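You operate a simulated robot arm through the tools that you are given. There is no shell and no other tool.

You run a simulated robot arm. Do the job below in one go: nothing can be reset, and whatever is moved stays where it is left.

JOB
Replace the wrong number in the log with the card's and lock it.
Fine: unlock first; press CLEAR once; ENTER saves.

The check looks at the end state, three seconds after you hand in, the way a careful person would. Anything else that was tipped, shoved, dropped, spilled or broken makes it a failure.

ROBOT AND FRAMES
A 7-joint arm with a two-finger parallel gripper, fixed in place. Base frame: the origin is at the foot of the arm, x ahead of it, y to its left, z up. Units: m, rad, N and s.
Its first joint turns from -2.897 to 2.897 rad. Payload 4.4 kg.
The TCP is the grasp point between the finger pads, 0.023 m short of the fingertips. In the tool frame z runs along the fingers and y along their closing line. The gripper opens to 0.094 m. The fingers are 0.038 m wide and 0.01 m thick; the gripper's body (0.054 by 0.096 m) begins 0.039 m behind the TCP.
Orientation is that of the tool frame in the base frame, as a unit quaternion [x, y, z, w]. With the fingers straight down and closing along the base's y, the tool's x points along the base's -x, its y along +y and its z along -z.

CONTROLS
- The arm moves only by the tool send_rows. Its argument "plan" is a list of rows, each a list of 6 numbers: the shift along the base's x, y, z in m, then the turn, a rotation vector about the base's x, y, z in degrees. In form: [[dx, dy, dz, rx, ry, rz], ...]. A call has 1 to 20 rows; each row is the pose to reach, as a shift and turn from the pose commanded when the call began. "gripper" is the finger opening in m, from 0 to 0.094, set as the call begins (left out, the last holds). Each row takes 0.2 s and may step no farther than 0.05 m and 0.15 rad from the row before; otherwise, or with a gripper value out of range, the whole call is refused. A pose out of reach is approached as far as the arm can. The call stops where the force on the tool passes 90 N (or 10 N more than at its start, if that is more) or the arm is blocked; 0.2 s more then pass. Each finger travels about 0.072 m/s and halts on what it meets, pressing with about 21 N; the grip force reading is that of the motor and also rises with nothing between the fingers. The clock runs only during rows and for 0.2 s after the last one: add rows that repeat a pose to give the fingers time. The reply holds the time, the measured pose of the TCP, the force on the tool along the base axes, the opening and the grip force, in the units named above and with some noise, with the torque about the TCP (base axes, N m) and any sound that the robot's microphone picked up.
- Cameras (640 x 400 px; columns grow to the right, rows downward): "scene" is fixed at [0.0517, 0.499, 1.6847]; the picture's right is [-0.43, -0.90, 0.00], its down [-0.35, 0.17, -0.92] and it looks along [0.83, -0.40, -0.39] (base axes); focal length 364 px, centre (320, 200). "wrist" rides on the gripper at [0.086, 0.016, -0.075] in the tool frame; the picture's right is [-0.18, 0.98, 0.00], its down [-0.58, -0.11, -0.81] and it looks along [-0.79, -0.15, 0.59] (tool axes); focal length 243 px, centre (320, 200). There is no depth. A picture from a camera that has moved, and an enlarged one, comes with that camera's place and axes in the base frame and with its lens.
- grab_frame(camera): a new picture of that camera. No time passes.
- enlarge(camera, box): a new picture of the part [left, top, right, bottom] of that camera's present view, enlarged. No time passes.
- job_done(): hands the job in; it is judged then, once.

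Nothing tells you positions but the pictures and the camera data. Unless the task says otherwise, let go and move clear before handing in.

The tools are called after "Call:" as a command line: name --pt "numbers of a row" for each row, then --argument value for the rest, lists and objects as JSON in quotes. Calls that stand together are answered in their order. send_rows: Moves the arm, as the interface text tells. Its arguments: {"type":"object","properties":{"plan":{"type":"array"},"gripper":{"type":"number"}},"required":["plan"]} The other tools are called the same way: grab_frame (camera) takes a picture; enlarge (camera, box) takes an enlarged picture of a part of a camera's view; job_done () hands the job in.

At the start:

```text
t: 0.0
ee_pos: [0.7106, 0.2565, 1.4731]
tool_rot: [0.0, 1.0, 0.0, 0.0]
contact_force: [-0.1, -0.6, 0.3]
wrist_torque: [-0.02, 0.0, 0.0]
width: 0.0939
gripper_force: 0.0
```

scene: 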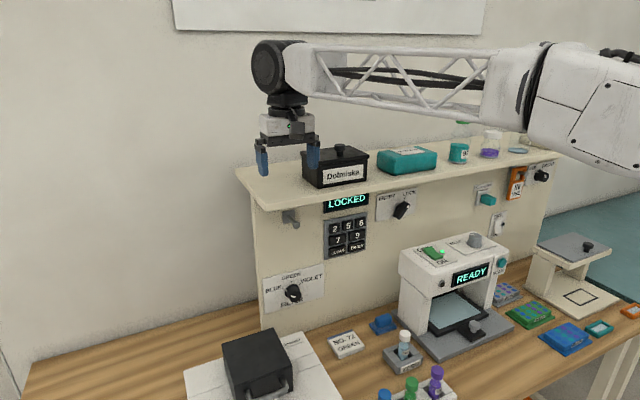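
wrist: 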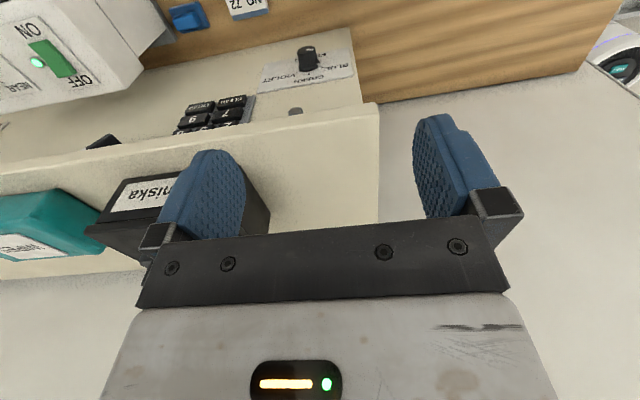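

I see a lab bench with an upright panel that has a display reading LOCKED, a keypad, and knobs. A card lies on the bench, and I'll enlarge these parts before moving.

Call:
enlarge --camera "scene" --box '[310, 180, 430, 255]'

Call:
enlarge --camera "scene" --box '[250, 255, 410, 365]'

Call:
enlarge --camera "scene" --box '[390, 220, 530, 340]'

Call:
enlarge --camera "scene" --box '[440, 120, 640, 245]'

Call:
enlarge --camera "scene" --box '[180, 290, 500, 400]'

Call:
enlarge --camera "scene" --box '[480, 220, 640, 360]'

```text
5.33 times, centred on (370, 218) of scene
camera zoom: at [0.0517, 0.499, 1.6847], right [-0.43, -0.9, 0.0], down [-0.35, 0.17, -0.92], along [0.83, -0.4, -0.39], focal length 1939 px, centre (53, 107)
```

zoom: 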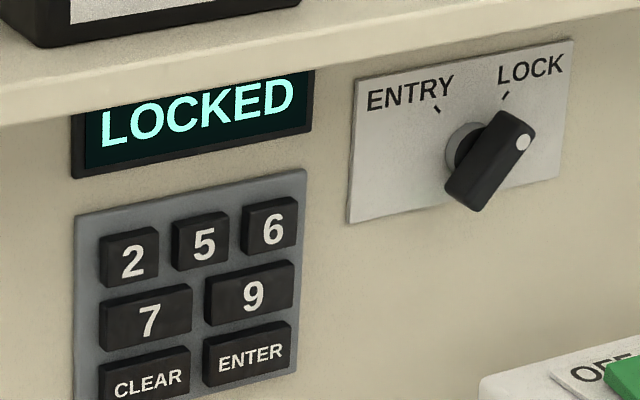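

```text
3.64 times, centred on (330, 310) of scene
camera zoom: at [0.0517, 0.499, 1.6847], right [-0.43, -0.9, 0.0], down [-0.35, 0.17, -0.92], along [0.83, -0.4, -0.39], focal length 1322 px, centre (284, -200)
```

zoom: 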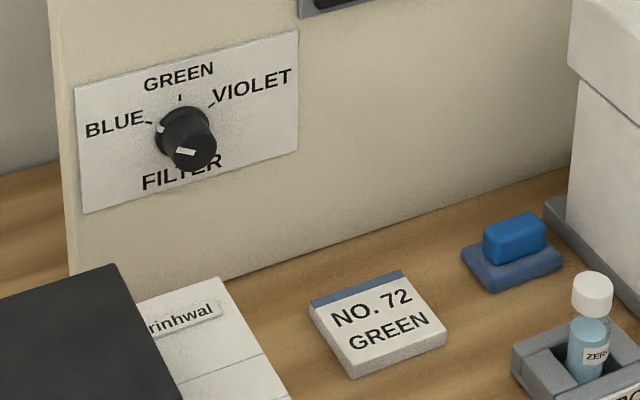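

```text
3.33 times, centred on (460, 280) of scene
camera zoom: at [0.0517, 0.499, 1.6847], right [-0.43, -0.9, 0.0], down [-0.35, 0.17, -0.92], along [0.83, -0.4, -0.39], focal length 1212 px, centre (-147, -67)
```

zoom: 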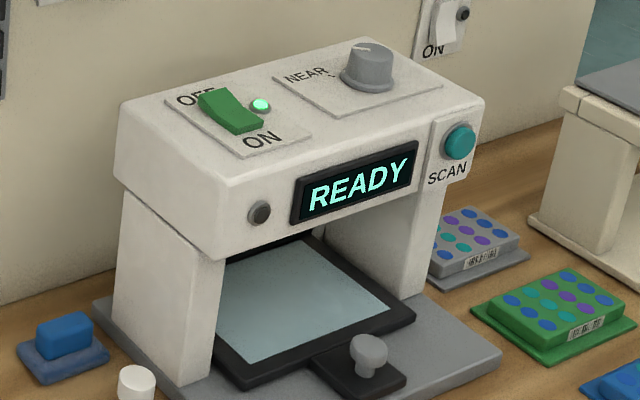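

```text
3.20 times, centred on (540, 182) of scene
camera zoom: at [0.0517, 0.499, 1.6847], right [-0.43, -0.9, 0.0], down [-0.35, 0.17, -0.92], along [0.83, -0.4, -0.39], focal length 1163 px, centre (-384, 256)
```

zoom: 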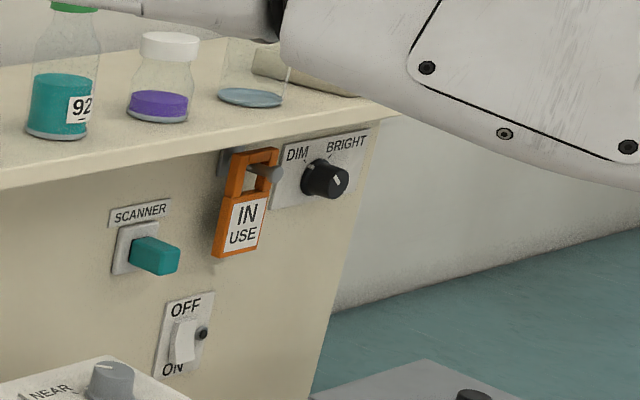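

```text
2.00 times, centred on (340, 345) of scene
camera zoom: at [0.0517, 0.499, 1.6847], right [-0.43, -0.9, 0.0], down [-0.35, 0.17, -0.92], along [0.83, -0.4, -0.39], focal length 727 px, centre (280, -90)
```

zoom: 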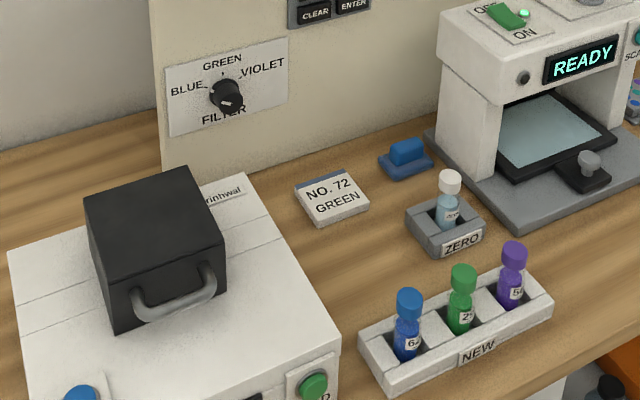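

```text
2.86 times, centred on (560, 290) of scene
camera zoom: at [0.0517, 0.499, 1.6847], right [-0.43, -0.9, 0.0], down [-0.35, 0.17, -0.92], along [0.83, -0.4, -0.39], focal length 1039 px, centre (-366, -57)
```

zoom: 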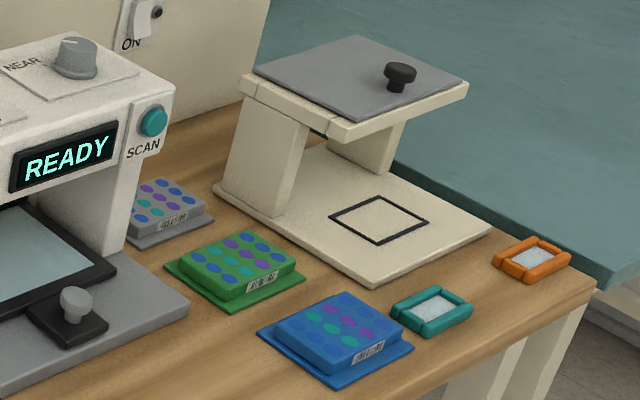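

The card reads NO. 72 GREEN, and the LOCK/ENTRY knob points at LOCK. I put the keypad at roughly x 0.84, y 0.06, z 1.18 on a panel facing the robot. I'll look closer in both views to triangulate better.

Call:
enlarge --camera "wrist" --box '[140, 20, 380, 170]'

Call:
enlarge --camera "scene" --box '[318, 205, 374, 265]'

Call:
enlarge --camera "scene" --box '[370, 182, 434, 228]'

Call:
enlarge --camera "scene" --box '[230, 20, 430, 240]'

```text
2.67 times, centred on (260, 95) of wrist
camera zoom: at [0.6234, 0.2729, 1.547], right [0.18, 0.98, 0.0], down [0.58, -0.11, 0.81], along [0.79, -0.15, -0.59], focal length 647 px, centre (480, 480)
```

zoom: 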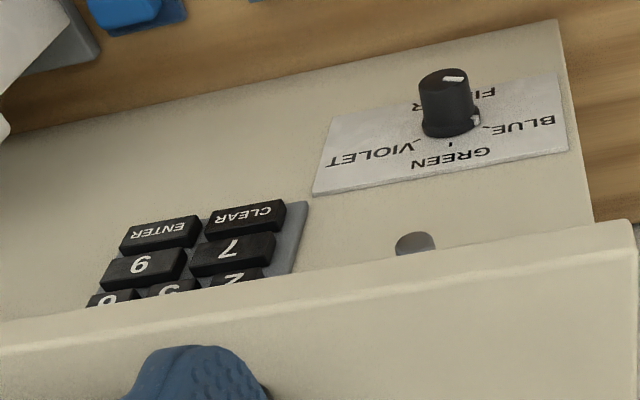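

```text
6.67 times, centred on (346, 235) of scene
camera zoom: at [0.0517, 0.499, 1.6847], right [-0.43, -0.9, 0.0], down [-0.35, 0.17, -0.92], along [0.83, -0.4, -0.39], focal length 2424 px, centre (147, -33)
```

zoom: 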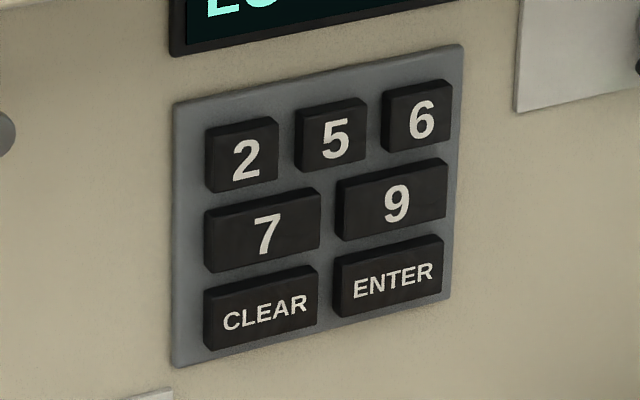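

```text
8.70 times, centred on (402, 205) of scene
camera zoom: at [0.0517, 0.499, 1.6847], right [-0.43, -0.9, 0.0], down [-0.35, 0.17, -0.92], along [0.83, -0.4, -0.39], focal length 3161 px, centre (-393, 156)
```

zoom: 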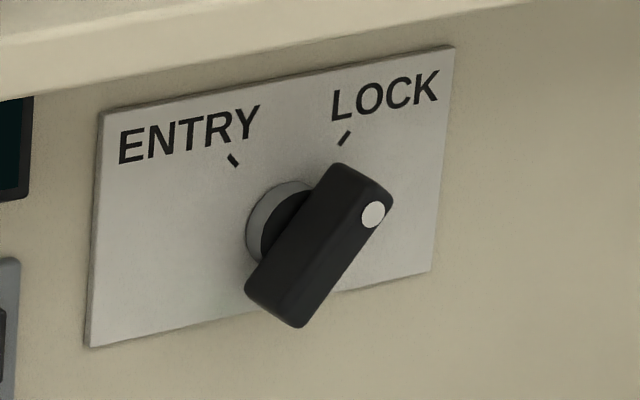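

```text
1.82 times, centred on (330, 130) of scene
camera zoom: at [0.0517, 0.499, 1.6847], right [-0.43, -0.9, 0.0], down [-0.35, 0.17, -0.92], along [0.83, -0.4, -0.39], focal length 661 px, centre (302, 327)
```

zoom: 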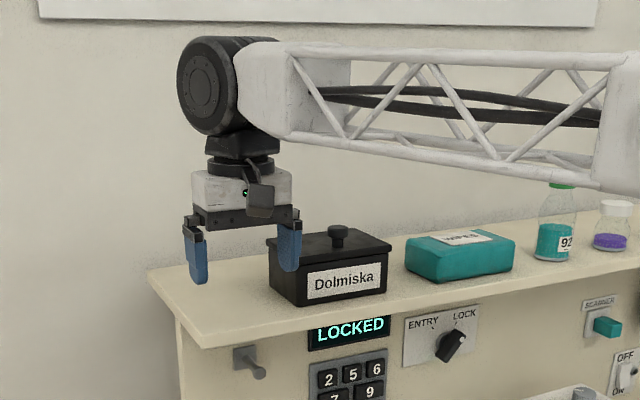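

The shelf front edge is near x 0.754, with its top at z about 1.35. CLEAR is near (0.834, 0.07, 1.147), and the LOCK knob is near (0.83, -0.15, 1.235). I'll back the tool away from the shelf and close the fingers before tilting it to point forward.

Call:
send_rows --pt "-0.04 -0.03 0 0 0 0" --pt "-0.08 -0.06 0 0 0 0" --pt "-0.12 -0.09 0 0 0 0" --pt "-0.16 -0.12 0 0 0 0" --pt "-0.2 -0.15 0 0 0 0" --pt "-0.24 -0.18 0 0 0 0" --pt "-0.26 -0.2 0 0 0 0"

Call:
grab_frame --camera "scene"

Call:
grab_frame --camera "wrist"

```text
t: 1.6
ee_pos: [0.4492, 0.0565, 1.4713]
tool_rot: [-0.001, 1.0, 0.0, 0.001]
contact_force: [0.2, -0.2, -0.1]
wrist_torque: [0.0, 0.01, 0.02]
width: 0.0939
gripper_force: 0.0
```

```text
taken
```

scene: 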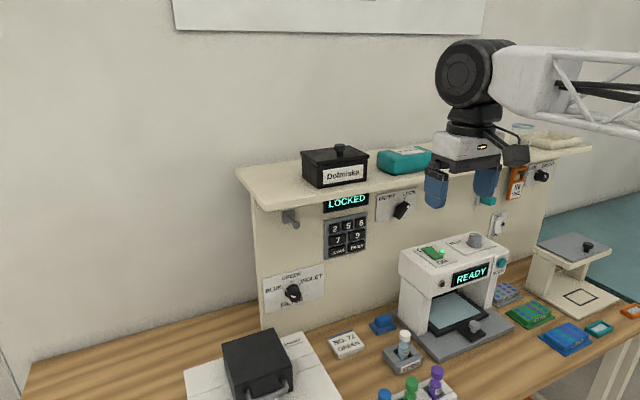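

```text
taken
camera wrist: at [0.3634, 0.0734, 1.546], right [0.18, 0.98, 0.0], down [0.58, -0.11, 0.81], along [0.79, -0.15, -0.59], focal length 243 px, centre (320, 200)
```

wrist: 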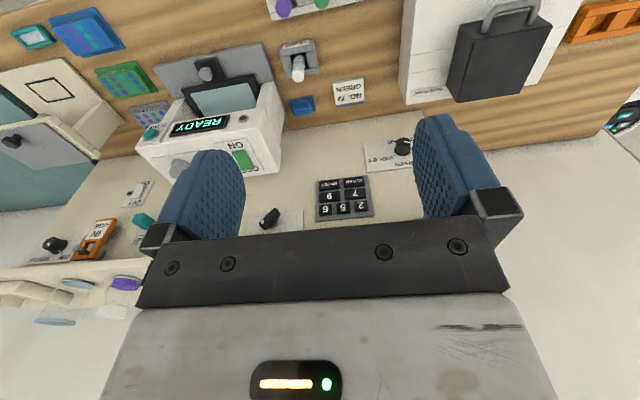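

The tool is clear of the shelf now and the wrist view shows the whole panel. I'll enlarge it to refine the key, knob and reader positions.

Call:
enlarge --camera "wrist" --box '[240, 160, 400, 240]'

Call:
enlarge --camera "wrist" --box '[120, 40, 440, 200]'

Call:
enlarge --camera "scene" --box '[390, 220, 530, 310]'

```text
4.00 times, centred on (320, 200) of wrist
camera zoom: at [0.3634, 0.0734, 1.546], right [0.18, 0.98, 0.0], down [0.58, -0.11, 0.81], along [0.79, -0.15, -0.59], focal length 970 px, centre (320, 200)
```

zoom: 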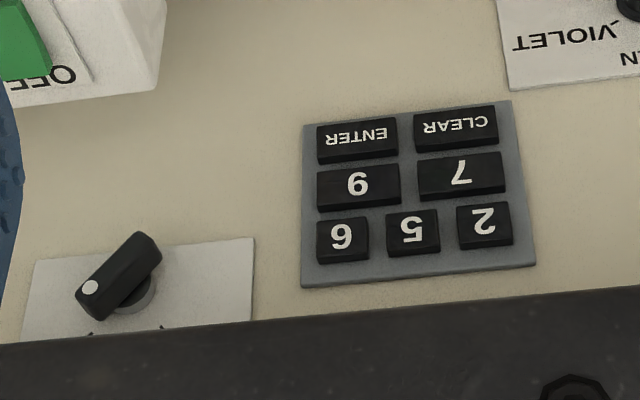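

```text
2.00 times, centred on (280, 120) of wrist
camera zoom: at [0.3634, 0.0734, 1.546], right [0.18, 0.98, 0.0], down [0.58, -0.11, 0.81], along [0.79, -0.15, -0.59], focal length 485 px, centre (400, 360)
```

zoom: 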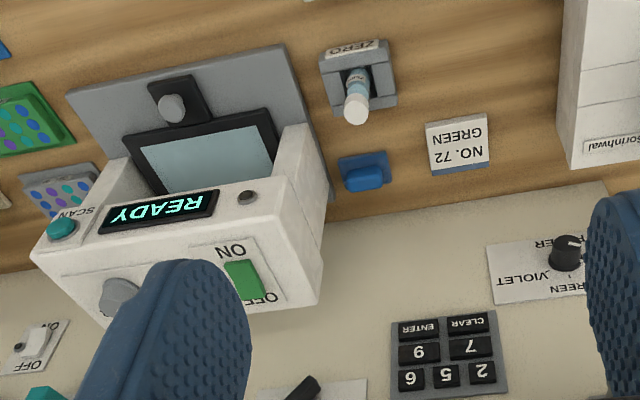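

```text
4.44 times, centred on (460, 265) of scene
camera zoom: at [0.0517, 0.499, 1.6847], right [-0.43, -0.9, 0.0], down [-0.35, 0.17, -0.92], along [0.83, -0.4, -0.39], focal length 1616 px, centre (-302, -89)
```

zoom: 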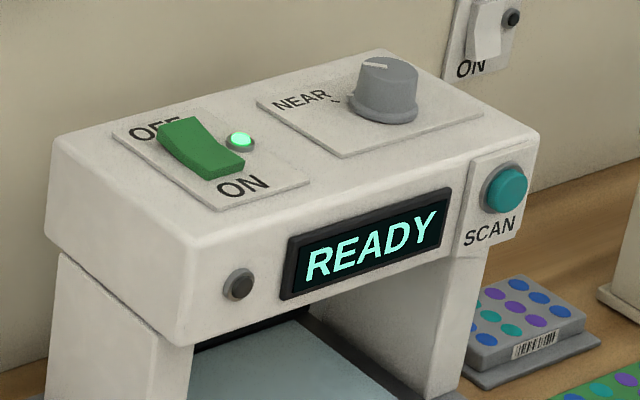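

I want the reader's top height, since the tool will pass over it. I'll zoom on it in the wrist view.

Call:
enlarge --camera "wrist" --box '[130, 80, 290, 190]'

Call:
enlarge --camera "scene" --box '[385, 225, 475, 365]'

```text
3.64 times, centred on (210, 135) of wrist
camera zoom: at [0.3634, 0.0734, 1.546], right [0.18, 0.98, 0.0], down [0.58, -0.11, 0.81], along [0.79, -0.15, -0.59], focal length 882 px, centre (720, 436)
```

zoom: 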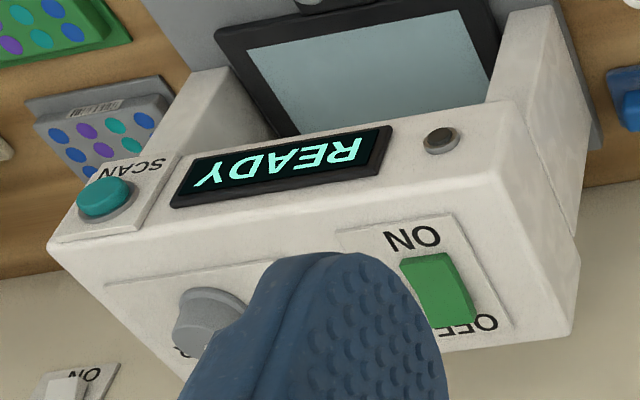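

```text
2.86 times, centred on (430, 295) of scene
camera zoom: at [0.0517, 0.499, 1.6847], right [-0.43, -0.9, 0.0], down [-0.35, 0.17, -0.92], along [0.83, -0.4, -0.39], focal length 1039 px, centre (6, -71)
```

zoom: 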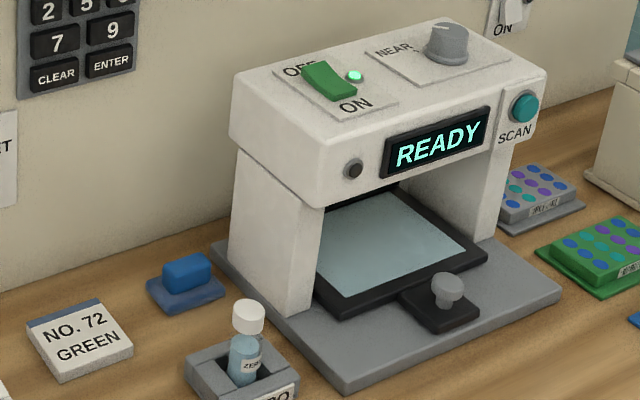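

The reader's top is at z about 1.11 and spans x 0.665 to 0.81, with y below -0.12. To keep the wrist camera clear of it, I'll tilt the tool 70° so it points forward and 20° down, stopping well back from the knob. I'll do half of that first and check the arm.

Call:
send_rows --pt "0.0126 -0.0172 -0.0176 0 -5.83 0" --pt "0.0252 -0.0344 -0.0352 0 -11.67 0" --pt "0.0378 -0.0516 -0.0528 0 -17.5 0" --pt "0.0503 -0.0688 -0.0703 0 -23.33 0" --pt "0.0629 -0.086 -0.0879 0 -29.17 0" --pt "0.0755 -0.1033 -0.1055 0 -35 0"

Call:
grab_frame --camera "scene"

```text
t: 3.0
ee_pos: [0.525, -0.0459, 1.368]
tool_rot: [0.0, 0.954, 0.0, 0.301]
contact_force: [0.6, 1.2, -0.2]
wrist_torque: [-0.03, 0.0, 0.01]
width: 0.0938
gripper_force: 0.2
```

```text
taken
```

scene: 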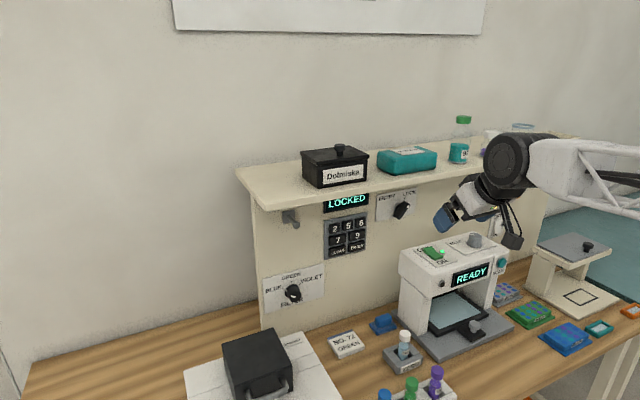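

The tilt goes the right way and the arm is clear, so I'll do the second half.

Call:
send_rows --pt "0.0126 -0.0172 -0.0176 0 -5.83 0" --pt "0.0252 -0.0344 -0.0352 0 -11.67 0" --pt "0.0378 -0.0516 -0.0528 0 -17.5 0" --pt "0.0503 -0.0688 -0.0703 0 -23.33 0" --pt "0.0629 -0.086 -0.0879 0 -29.17 0" --pt "0.0755 -0.1033 -0.1055 0 -35 0"

Call:
grab_frame --camera "scene"

Call:
grab_frame --camera "wrist"

```text
t: 4.4
ee_pos: [0.6002, -0.1485, 1.2679]
tool_rot: [0.001, 0.817, -0.002, 0.576]
contact_force: [-0.8, -0.3, 3.8]
wrist_torque: [-0.01, 0.23, -0.04]
width: 0.094
gripper_force: 0.0
```

```text
taken
```

scene: 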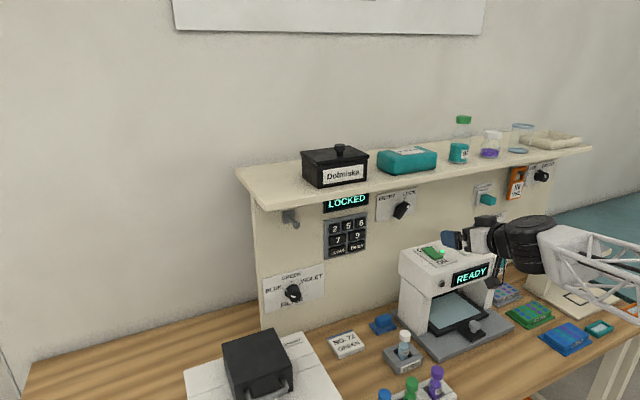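

```text
taken
camera wrist: at [0.5012, -0.1337, 1.2104], right [0.06, 0.98, 0.17], down [-0.57, -0.11, 0.82], along [0.82, -0.15, 0.55], focal length 243 px, centre (320, 200)
```

wrist: 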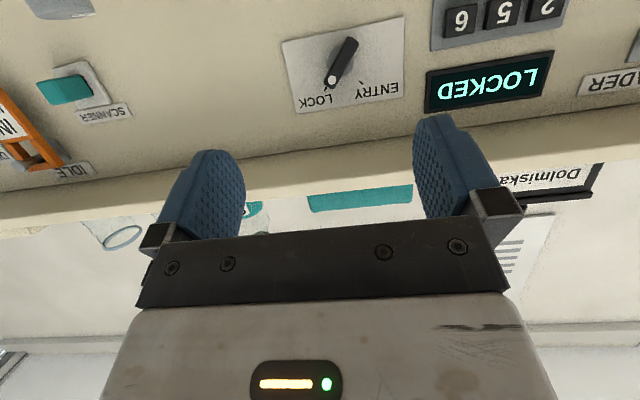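

The tool now faces the panel, pointing 20° down, and nothing is touched. I'll let it settle and zoom in on the knob.

Call:
send_rows --pt "0 0 0 0 0 0" --pt "0 0 0 0 0 0"

Call:
enlarge --camera "wrist" --box '[270, 20, 420, 120]'

Call:
enlarge --camera "wrist" --box '[400, 0, 640, 150]'

Call:
enlarge --camera "scene" --box '[390, 190, 560, 300]'

```text
t: 5.0
ee_pos: [0.6008, -0.1499, 1.2622]
tool_rot: [0.001, 0.819, 0.0, 0.574]
contact_force: [0.2, 0.0, 0.0]
wrist_torque: [0.06, 0.01, 0.0]
width: 0.0943
gripper_force: 0.0
```

```text
4.00 times, centred on (345, 70) of wrist
camera zoom: at [0.5011, -0.1333, 1.2061], right [0.06, 0.98, 0.17], down [-0.56, -0.11, 0.82], along [0.83, -0.15, 0.54], focal length 970 px, centre (220, 720)
```

zoom: 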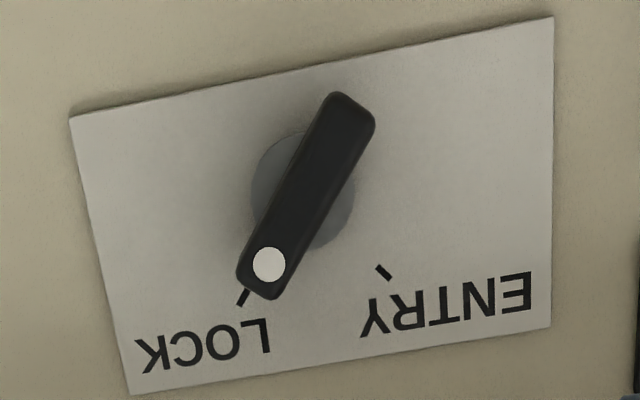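

```text
2.67 times, centred on (520, 75) of wrist
camera zoom: at [0.5011, -0.1333, 1.2061], right [0.06, 0.98, 0.17], down [-0.56, -0.11, 0.82], along [0.83, -0.15, 0.54], focal length 647 px, centre (-213, 533)
```

zoom: 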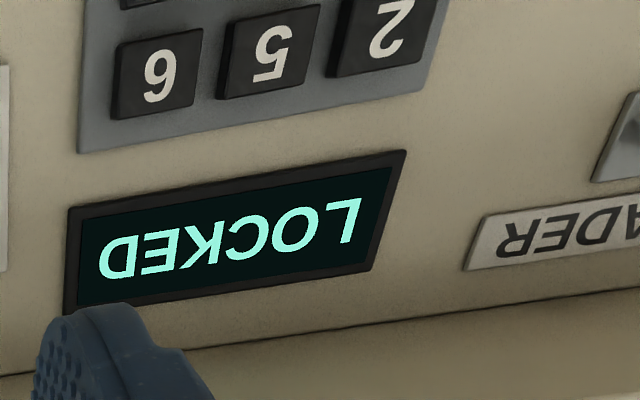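

```text
3.64 times, centred on (475, 245) of scene
camera zoom: at [0.0517, 0.499, 1.6847], right [-0.43, -0.9, 0.0], down [-0.35, 0.17, -0.92], along [0.83, -0.4, -0.39], focal length 1322 px, centre (-244, 36)
```

zoom: 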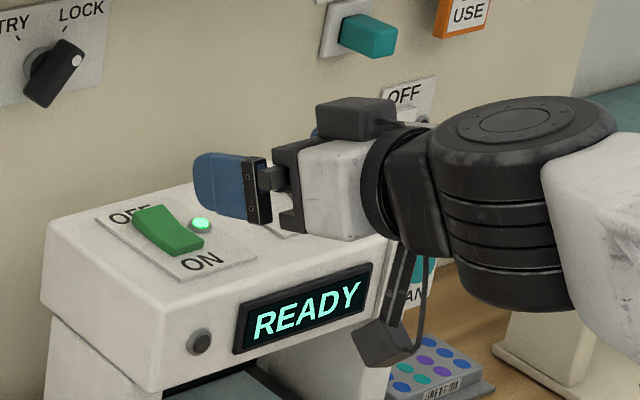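

The dot on the knob triangulates to about (0.809, -0.148, 1.253), so the knob axis is near y -0.134, z 1.236 with the bar tilted about 40° toward LOCK. I'll check the clearance to the shelf's lower front edge before going in.

Call:
enlarge --camera "wrist" --box '[230, 100, 430, 230]'

Call:
enlarge --camera "scene" --box '[370, 140, 530, 240]'

```text
3.08 times, centred on (330, 165) of wrist
camera zoom: at [0.5011, -0.1333, 1.2061], right [0.06, 0.98, 0.17], down [-0.56, -0.11, 0.82], along [0.83, -0.15, 0.54], focal length 746 px, centre (289, 308)
```

zoom: 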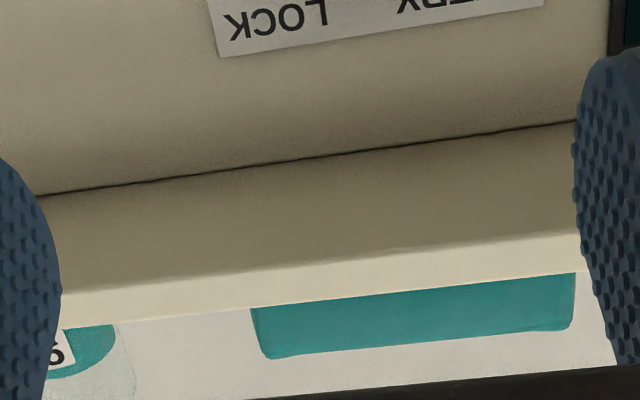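

```text
4.00 times, centred on (450, 190) of scene
camera zoom: at [0.0517, 0.499, 1.6847], right [-0.43, -0.9, 0.0], down [-0.35, 0.17, -0.92], along [0.83, -0.4, -0.39], focal length 1454 px, centre (-200, 240)
```

zoom: 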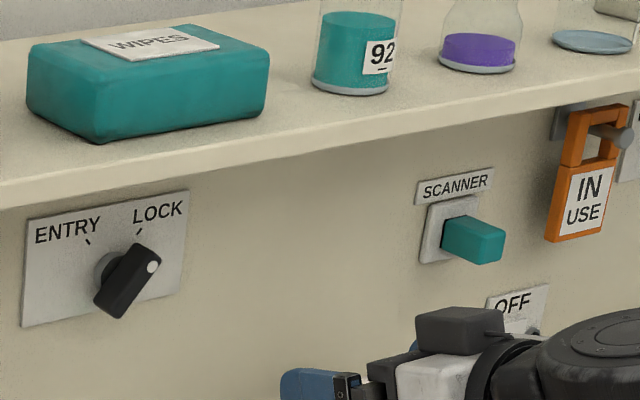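

The shelf underside is at z about 1.345 with its front edge at x 0.751, so there's enough room. I'll roll the tool about 39.5° to match the bar, set the opening to 0.05, and move to a pre-grasp point in front of the knob.

Call:
send_rows --pt "0.01 0.003 -0.005 6.5 0 0" --pt "0.02 0.006 -0.01 13 0 0" --pt "0.04 0.009 -0.015 19.5 0 0" --pt "0.06 0.012 -0.02 26 0 0" --pt "0.08 0.014 -0.023 33 0 0" --pt "0.1 0.016 -0.0255 39.5 0 0" --pt "0.12 0.016 -0.0255 39.5 0 0" --pt "0.139 0.016 -0.0255 39.5 0 0" --pt "0.139 0.016 -0.0255 39.5 0 0" --gripper 0.05

Call:
grab_frame --camera "wrist"

Call:
enlarge --camera "scene" --box '[340, 160, 540, 285]'

```text
t: 7.0
ee_pos: [0.7391, -0.1337, 1.2375]
tool_rot: [0.193, 0.771, 0.277, 0.541]
contact_force: [-0.6, -0.2, 0.3]
wrist_torque: [0.04, -0.04, 0.0]
width: 0.0499
gripper_force: 0.1
```

```text
taken
camera wrist: at [0.6398, -0.0857, 1.2035], right [0.06, 0.65, 0.76], down [-0.56, -0.61, 0.56], along [0.83, -0.46, 0.32], focal length 243 px, centre (320, 200)
```

wrist: 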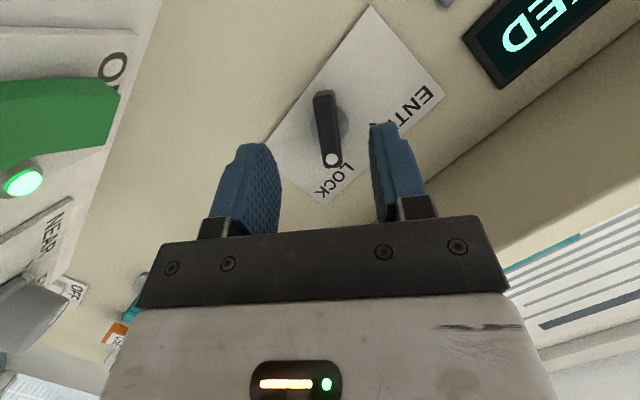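

```text
3.20 times, centred on (440, 222) of scene
camera zoom: at [0.0517, 0.499, 1.6847], right [-0.43, -0.9, 0.0], down [-0.35, 0.17, -0.92], along [0.83, -0.4, -0.39], focal length 1163 px, centre (-64, 128)
```

zoom: 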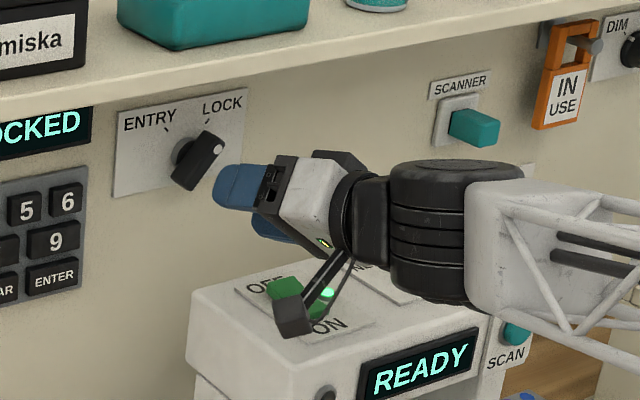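

The fingers straddle the bar's direction. I'll refine the bar's position from this closer view.

Call:
enlarge --camera "wrist" --box '[270, 70, 390, 200]'

```text
3.08 times, centred on (330, 135) of wrist
camera zoom: at [0.6398, -0.0857, 1.2035], right [0.06, 0.65, 0.76], down [-0.56, -0.61, 0.56], along [0.83, -0.46, 0.32], focal length 746 px, centre (289, 400)
```

zoom: 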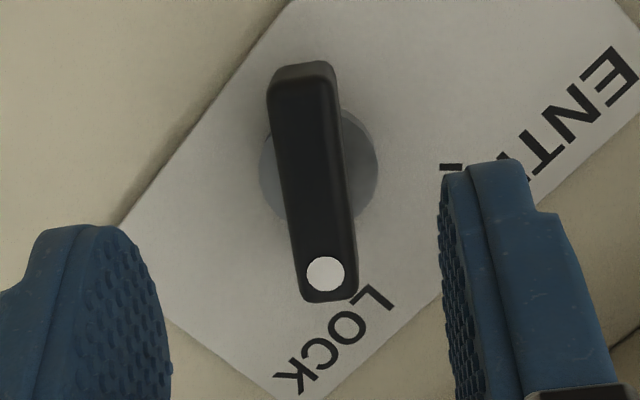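

The bar's centre comes out at about (-0.132, 1.237), which matches where the TCP already is. I'll advance straight in so the pads overlap the bar, still open.

Call:
send_rows --pt "0.015 0.0005 0 0 0 0" --pt "0.03 0.001 0 0 0 0" --pt "0.042 0.001 0 0 0 0" --pt "0.053 0.001 0 0 0 0" --pt "0.062 0.001 0 0 0 0" --pt "0.062 0.001 0 0 0 0"

Call:
grab_frame --camera "wrist"

Call:
enlarge --camera "scene" --box '[340, 160, 500, 260]'

```text
t: 8.4
ee_pos: [0.8005, -0.1338, 1.2358]
tool_rot: [0.193, 0.771, 0.277, 0.54]
contact_force: [-0.7, 0.0, -0.5]
wrist_torque: [0.02, 0.0, 0.0]
width: 0.0501
gripper_force: 0.0
```

```text
taken
camera wrist: at [0.7022, -0.0852, 1.2029], right [0.06, 0.65, 0.76], down [-0.56, -0.61, 0.56], along [0.83, -0.46, 0.32], focal length 243 px, centre (320, 200)
```

wrist: 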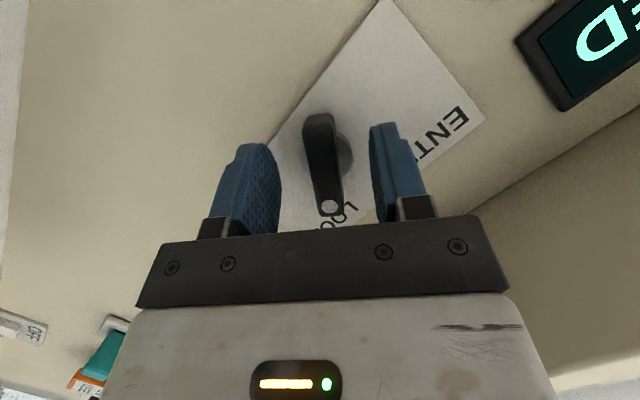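

```text
4.00 times, centred on (420, 210) of scene
camera zoom: at [0.0517, 0.499, 1.6847], right [-0.43, -0.9, 0.0], down [-0.35, 0.17, -0.92], along [0.83, -0.4, -0.39], focal length 1454 px, centre (-80, 160)
```

zoom: 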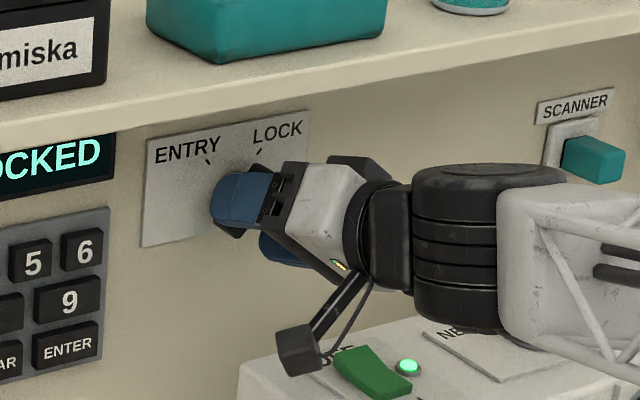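

The bar sits between the pads with no contact, so I'll close on it.

Call:
send_rows --pt "0 0 0 0 0 0" --pt "0 0 0 0 0 0" --pt "0 0 0 0 0 0" --pt "0 0 0 0 0 0" --gripper 0.0

Call:
grab_frame --camera "wrist"

```text
t: 9.4
ee_pos: [0.8006, -0.1333, 1.2371]
tool_rot: [0.194, 0.771, 0.277, 0.54]
contact_force: [4.8, 17.3, 6.2]
wrist_torque: [-0.07, 0.5, 0.82]
width: 0.0158
gripper_force: 44.9
```

```text
taken
camera wrist: at [0.7021, -0.0847, 1.2033], right [0.06, 0.65, 0.76], down [-0.56, -0.61, 0.56], along [0.83, -0.46, 0.32], focal length 243 px, centre (320, 200)
```

wrist: 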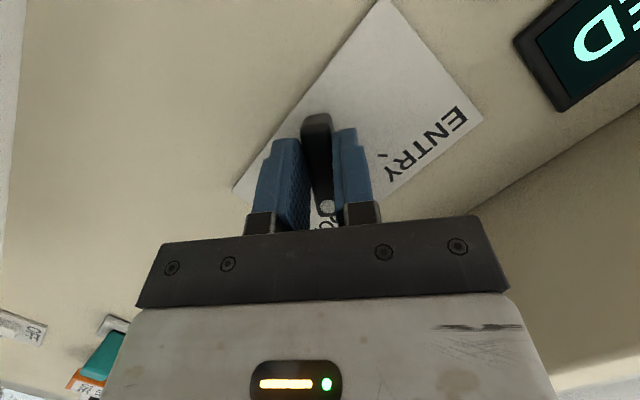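

The bar is gripped at 0.0158 m, with a small sideways force that suggests a 1 mm offset. I'll centre a touch and turn the first half toward ENTRY, watching forces.

Call:
send_rows --pt "0 0.001 0.0008 0 0 0" --pt "0 0.001 0.0008 -6.5 0 0" --pt "0 0.001 0.0008 -13 0 0" --pt "0 0.001 0.0008 -20 0 0"

Call:
grab_frame --camera "wrist"

Call:
enlarge --camera "scene" --box '[340, 160, 500, 260]'

```text
t: 10.4
ee_pos: [0.8018, -0.1337, 1.2351]
tool_rot: [0.098, 0.807, 0.137, 0.565]
contact_force: [7.9, -28.8, -5.8]
wrist_torque: [0.1, 0.29, -0.27]
width: 0.0156
gripper_force: 45.1
```

```text
taken
camera wrist: at [0.7021, -0.0997, 1.1883], right [0.07, 0.87, 0.49], down [-0.56, -0.38, 0.74], along [0.83, -0.32, 0.46], focal length 243 px, centre (320, 200)
```

wrist: 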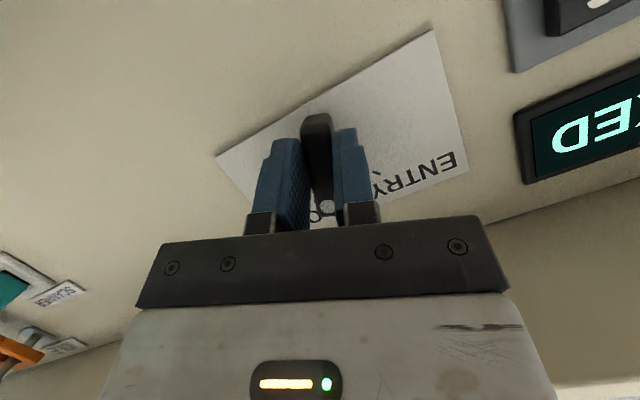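

```text
4.00 times, centred on (420, 210) of scene
camera zoom: at [0.0517, 0.499, 1.6847], right [-0.43, -0.9, 0.0], down [-0.35, 0.17, -0.92], along [0.83, -0.4, -0.39], focal length 1454 px, centre (-80, 160)
```

zoom: 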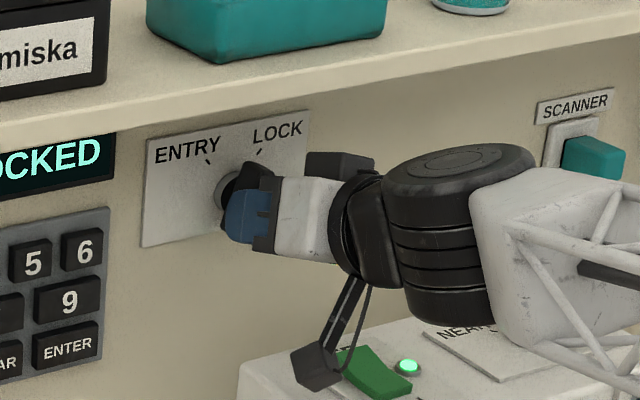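

The knob turns with the grip. The sideways force flipped to -29 N in y, so I'll ease about 1.5 mm back toward -y while turning further.

Call:
send_rows --pt "0 -0.0015 -0.0003 -3 0 0" --pt "0 -0.0015 -0.0003 -9 0 0" --pt "0 -0.0015 -0.0003 -15 0 0" --pt "0 -0.0015 -0.0003 -20 0 0"

Call:
enlarge --camera "scene" --box '[300, 160, 500, 285]'

```text
t: 11.4
ee_pos: [0.8007, -0.1344, 1.236]
tool_rot: [-0.002, 0.819, -0.005, 0.574]
contact_force: [5.4, -59.4, -10.4]
wrist_torque: [0.23, 0.65, -0.85]
width: 0.0156
gripper_force: 45.2
```

```text
3.20 times, centred on (400, 222) of scene
camera zoom: at [0.0517, 0.499, 1.6847], right [-0.43, -0.9, 0.0], down [-0.35, 0.17, -0.92], along [0.83, -0.4, -0.39], focal length 1163 px, centre (64, 128)
```

zoom: 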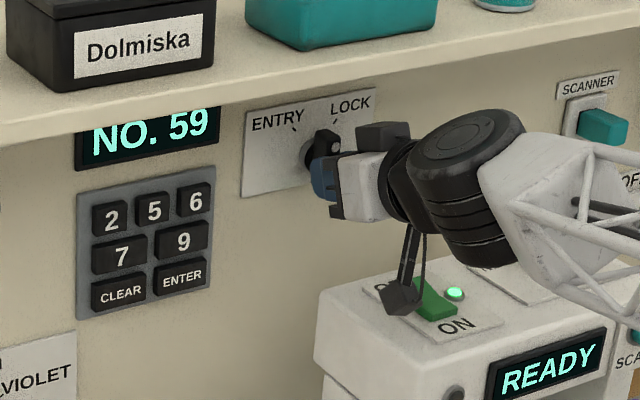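

The display now shows NO. 59, the wrong number, so the log is unlocking. The forces put the knob's true axis about 3 mm away, near (-0.136, 1.240). I'll finish the turn to ENTRY, moving the TCP along the matching arc.

Call:
send_rows --pt "0 -0.0015 0 -4 0 0" --pt "0 -0.0022 0.0001 -11 0 0" --pt "0 -0.003 0.0003 -18 0 0" --pt "0 -0.0036 0.0005 -25 0 0" --pt "0 -0.0041 0.0007 -32 0 0" --pt "0 -0.0045 0.0008 -39 0 0" --pt "0 -0.0045 0.0008 -40 0 0"

Call:
grab_frame --camera "wrist"

Call:
enlarge --camera "scene" --box '[300, 160, 500, 285]'

```text
t: 13.0
ee_pos: [0.8012, -0.1367, 1.2367]
tool_rot: [-0.199, 0.768, -0.283, 0.538]
contact_force: [-11.6, -9.7, -11.3]
wrist_torque: [1.26, -0.08, -0.31]
width: 0.0162
gripper_force: 45.1
```

```text
taken
camera wrist: at [0.7022, -0.1614, 1.1843], right [0.06, 0.86, -0.51], down [-0.56, 0.45, 0.7], along [0.83, 0.24, 0.51], focal length 243 px, centre (320, 200)
```

wrist: 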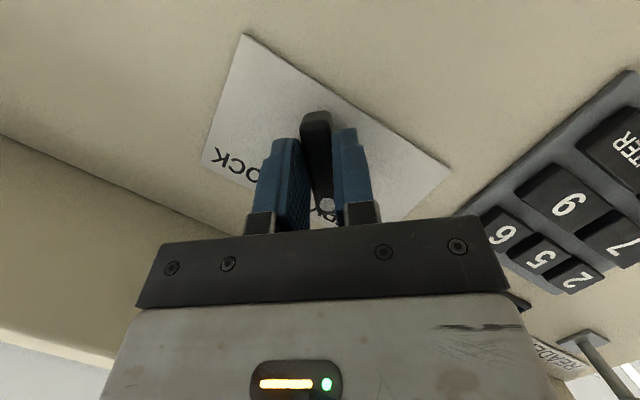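

```text
3.20 times, centred on (400, 222) of scene
camera zoom: at [0.0517, 0.499, 1.6847], right [-0.43, -0.9, 0.0], down [-0.35, 0.17, -0.92], along [0.83, -0.4, -0.39], focal length 1163 px, centre (64, 128)
```

zoom: 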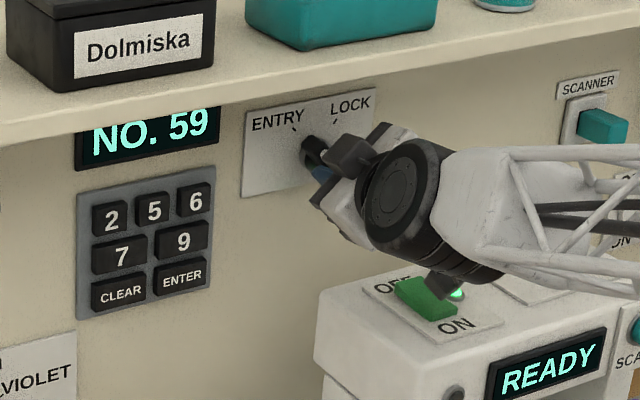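

The knob reached its stop at ENTRY and the display shows NO. 59. I'll open the fingers and retreat straight back.

Call:
send_rows --pt "0 0 0 0.5 0 0" --pt "0 0 0 0.5 0 0" --pt "0 0 0 0.5 0 0" --pt "-0.015 0 0 0.5 0 0" --pt "-0.035 0 0 0.5 0 0" --pt "-0.06 0 0 0.5 0 0" --pt "-0.09 0 0 0.5 0 0" --pt "-0.12 0 0 0.5 0 0" --gripper 0.05

Call:
grab_frame --camera "wrist"

Call:
enlarge --camera "scene" --box '[300, 160, 500, 285]'

```text
t: 14.8
ee_pos: [0.6808, -0.1376, 1.2371]
tool_rot: [-0.196, 0.77, -0.279, 0.54]
contact_force: [0.1, -0.4, -0.8]
wrist_torque: [-0.02, 0.0, 0.0]
width: 0.05
gripper_force: 0.0
```

```text
taken
camera wrist: at [0.5818, -0.1618, 1.1841], right [0.06, 0.86, -0.5], down [-0.56, 0.45, 0.7], along [0.83, 0.23, 0.51], focal length 243 px, centre (320, 200)
```

wrist: 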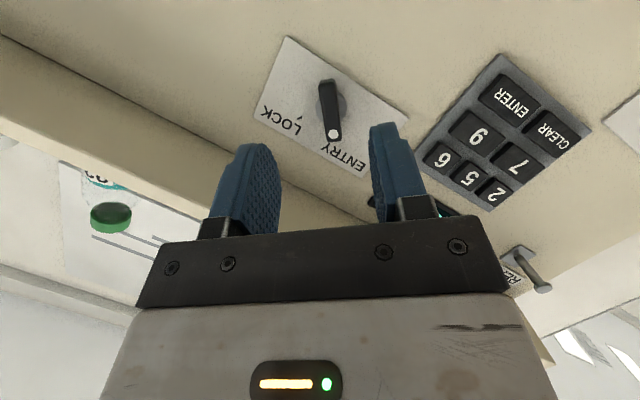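

```text
3.20 times, centred on (400, 222) of scene
camera zoom: at [0.0517, 0.499, 1.6847], right [-0.43, -0.9, 0.0], down [-0.35, 0.17, -0.92], along [0.83, -0.4, -0.39], focal length 1163 px, centre (64, 128)
```

zoom: 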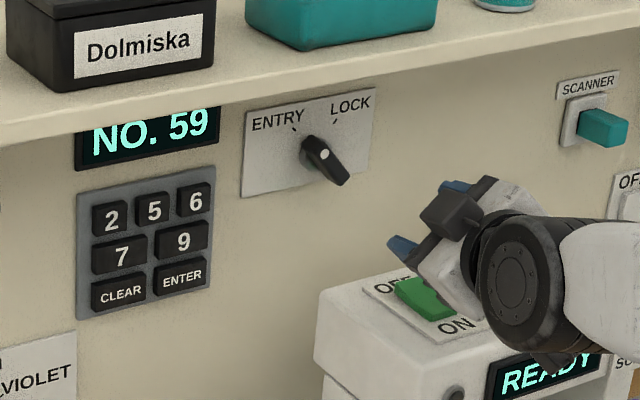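

The knob stays at ENTRY. Next I'll close the fingers, roll back level, and move in front of the keypad with about 0.1 m of clearance.

Call:
send_rows --pt "-0.005 0.02 -0.003 5 0 0" --pt "-0.01 0.045 -0.006 10 0 0" --pt "-0.01 0.07 -0.01 15 0 0" --pt "-0.01 0.095 -0.015 20 0 0" --pt "-0.01 0.12 -0.02 25 0 0" --pt "-0.01 0.145 -0.025 30 0 0" --pt "-0.01 0.17 -0.03 35 0 0" --pt "-0.01 0.19 -0.035 40 0 0" --pt "-0.01 0.2075 -0.037 40 0 0" --pt "-0.01 0.2075 -0.037 40 0 0" --gripper 0.0

Call:
grab_frame --camera "wrist"

Call:
enlarge --camera "scene" --box '[300, 160, 500, 285]'

```text
t: 17.0
ee_pos: [0.6708, 0.0706, 1.2001]
tool_rot: [0.001, 0.819, -0.001, 0.574]
contact_force: [0.1, 0.3, -0.9]
wrist_torque: [0.01, 0.01, -0.03]
width: 0.0003
gripper_force: 20.5
```

```text
taken
camera wrist: at [0.5718, 0.0864, 1.144], right [0.06, 0.98, 0.17], down [-0.56, -0.11, 0.82], along [0.83, -0.15, 0.54], focal length 243 px, centre (320, 200)
```

wrist: 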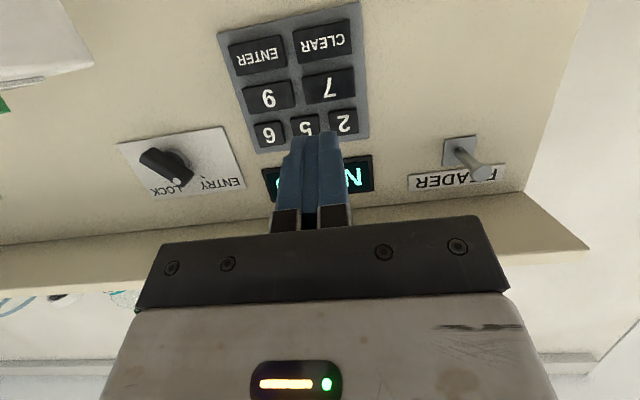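

```text
3.20 times, centred on (400, 222) of scene
camera zoom: at [0.0517, 0.499, 1.6847], right [-0.43, -0.9, 0.0], down [-0.35, 0.17, -0.92], along [0.83, -0.4, -0.39], focal length 1163 px, centre (64, 128)
```

zoom: 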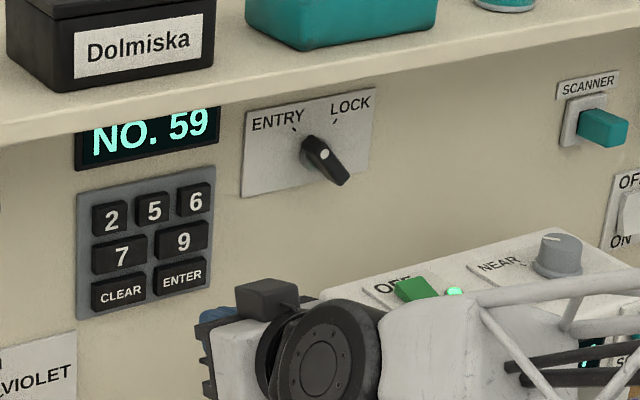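

The fingers are closed and level, facing the keypad, and the display still shows NO. 59. I'll zoom in to measure the keys from here.

Call:
enlarge --camera "wrist" --box '[210, 0, 390, 150]'

Call:
enlarge --camera "wrist" --box '[260, 110, 370, 230]'

```text
2.67 times, centred on (300, 75) of wrist
camera zoom: at [0.5718, 0.0864, 1.144], right [0.06, 0.98, 0.17], down [-0.56, -0.11, 0.82], along [0.83, -0.15, 0.54], focal length 647 px, centre (373, 533)
```

zoom: 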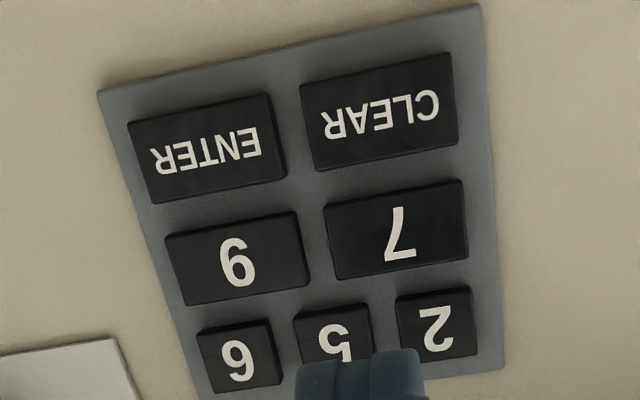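

```text
3.33 times, centred on (315, 170) of wrist
camera zoom: at [0.5718, 0.0864, 1.144], right [0.06, 0.98, 0.17], down [-0.56, -0.11, 0.82], along [0.83, -0.15, 0.54], focal length 809 px, centre (337, 300)
```

zoom: 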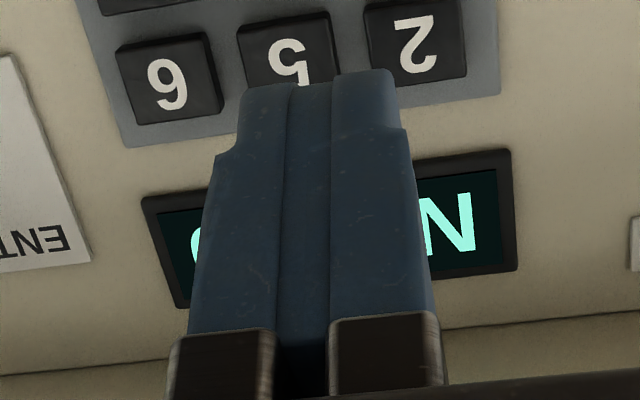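

From this view the keys are at roughly x 0.83:

| Key | y | z |
|---|---|---|
| CLEAR | 0.071 | 1.147 |
| 7 | 0.072 | 1.184 |
| 2 | 0.082 | 1.221 |
| ENTER | 0.008 | 1.147 |

I'll bring the closed fingertips to about 2 cm in front of CLEAR and check alignment.

Call:
send_rows --pt "0.01 0 -0.025 0 0 0" --pt "0.03 0.0005 -0.045 0 0 0" --pt "0.055 0.0005 -0.052 0 0 0" --pt "0.08 0.0005 -0.052 0 0 0" --pt "0.1 0.0005 -0.052 0 0 0" --pt "0.11 0.0005 -0.052 0 0 0" --pt "0.11 0.0005 -0.052 0 0 0"

Call:
grab_frame --camera "wrist"

Call:
enlarge --camera "scene" --box '[300, 185, 420, 285]'

```text
t: 18.6
ee_pos: [0.7809, 0.0708, 1.1497]
tool_rot: [0.001, 0.82, -0.001, 0.573]
contact_force: [0.7, -0.4, -0.1]
wrist_torque: [-0.01, 0.04, -0.03]
width: 0.0001
gripper_force: 20.8
```

```text
taken
camera wrist: at [0.6825, 0.0863, 1.0928], right [0.06, 0.98, 0.17], down [-0.56, -0.11, 0.82], along [0.83, -0.15, 0.54], focal length 243 px, centre (320, 200)
```

wrist: 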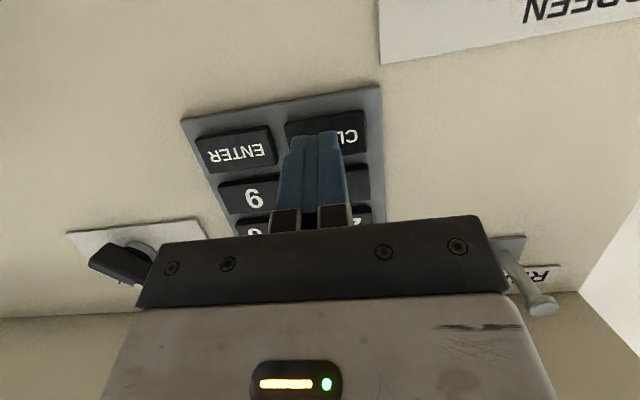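

```text
4.00 times, centred on (360, 235) of scene
camera zoom: at [0.0517, 0.499, 1.6847], right [-0.43, -0.9, 0.0], down [-0.35, 0.17, -0.92], along [0.83, -0.4, -0.39], focal length 1454 px, centre (160, 60)
```

zoom: 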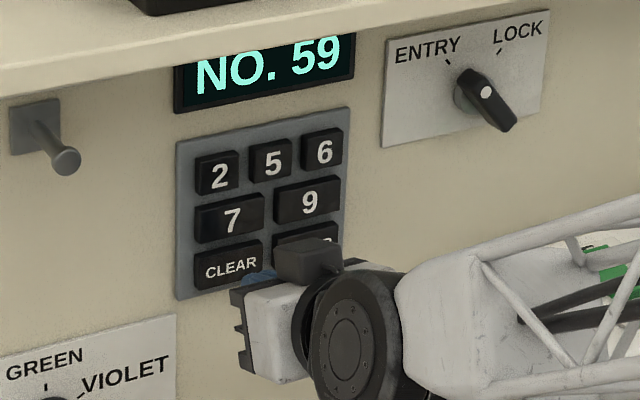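

The tip lines up with CLEAR in both views. I'll advance slowly toward contact.

Call:
send_rows --pt "0.004 0 -0.001 0 0 0" --pt "0.008 0 -0.001 0 0 0" --pt "0.011 0 -0.001 0 0 0" --pt "0.014 0 -0.001 0 0 0"

```text
t: 19.6
ee_pos: [0.796, 0.0712, 1.1482]
tool_rot: [0.001, 0.819, -0.001, 0.574]
contact_force: [-0.2, -0.2, -0.7]
wrist_torque: [0.02, -0.02, 0.01]
width: 0.0
gripper_force: 21.1
```

No contact yet at x 0.796, so I'll go on in 2 mm steps.

Call:
send_rows --pt "0.002 0 0 0 0 0" --pt "0.004 0 0 0 0 0"

Call:
enlarge --camera "scene" --box '[300, 185, 420, 285]'

Call:
enlarge --camera "wrist" --box '[220, 80, 400, 240]'

```text
t: 20.2
ee_pos: [0.7992, 0.0697, 1.1492]
tool_rot: [0.0, 0.819, 0.0, 0.574]
contact_force: [0.8, 0.7, -0.4]
wrist_torque: [0.0, 0.0, 0.0]
width: 0.0
gripper_force: 21.1
```

```text
4.00 times, centred on (360, 235) of scene
camera zoom: at [0.0517, 0.499, 1.6847], right [-0.43, -0.9, 0.0], down [-0.35, 0.17, -0.92], along [0.83, -0.4, -0.39], focal length 1454 px, centre (160, 60)
```

zoom: 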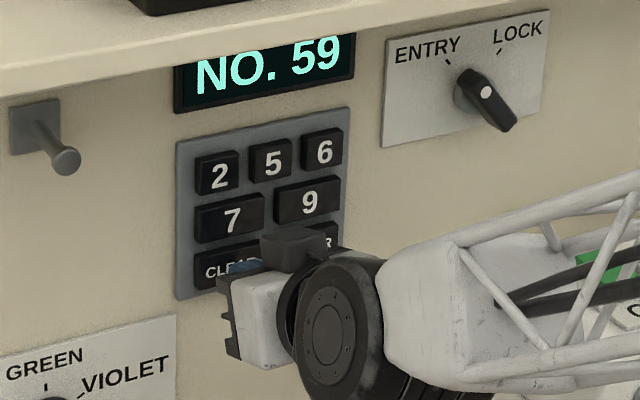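

```text
2.50 times, centred on (310, 160) of wrist
camera zoom: at [0.7003, 0.0864, 1.092], right [0.06, 0.98, 0.17], down [-0.56, -0.11, 0.82], along [0.83, -0.15, 0.54], focal length 606 px, centre (345, 300)
```

zoom: 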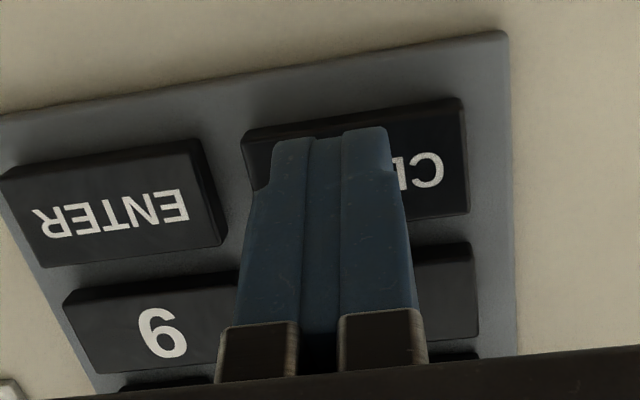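

The tip is over CLEAR just short of contact. I'll keep advancing in small steps, watching the force and the display.

Call:
send_rows --pt "0.002 0.002 -0.001 0 0 0" --pt "0.004 0.002 -0.001 0 0 0"

```text
t: 20.8
ee_pos: [0.8024, 0.0723, 1.1471]
tool_rot: [0.0, 0.819, 0.0, 0.574]
contact_force: [0.7, -0.2, -0.5]
wrist_torque: [-0.01, 0.0, -0.01]
width: 0.0002
gripper_force: 21.4
```

Call:
send_rows --pt "0.0015 0 0 0 0 0" --pt "0.003 0 0 0 0 0"

```text
t: 21.4
ee_pos: [0.8062, 0.0733, 1.1456]
tool_rot: [0.0, 0.819, 0.0, 0.574]
contact_force: [-0.2, -1.0, -0.4]
wrist_torque: [0.02, 0.04, 0.01]
width: 0.0002
gripper_force: 20.6
```

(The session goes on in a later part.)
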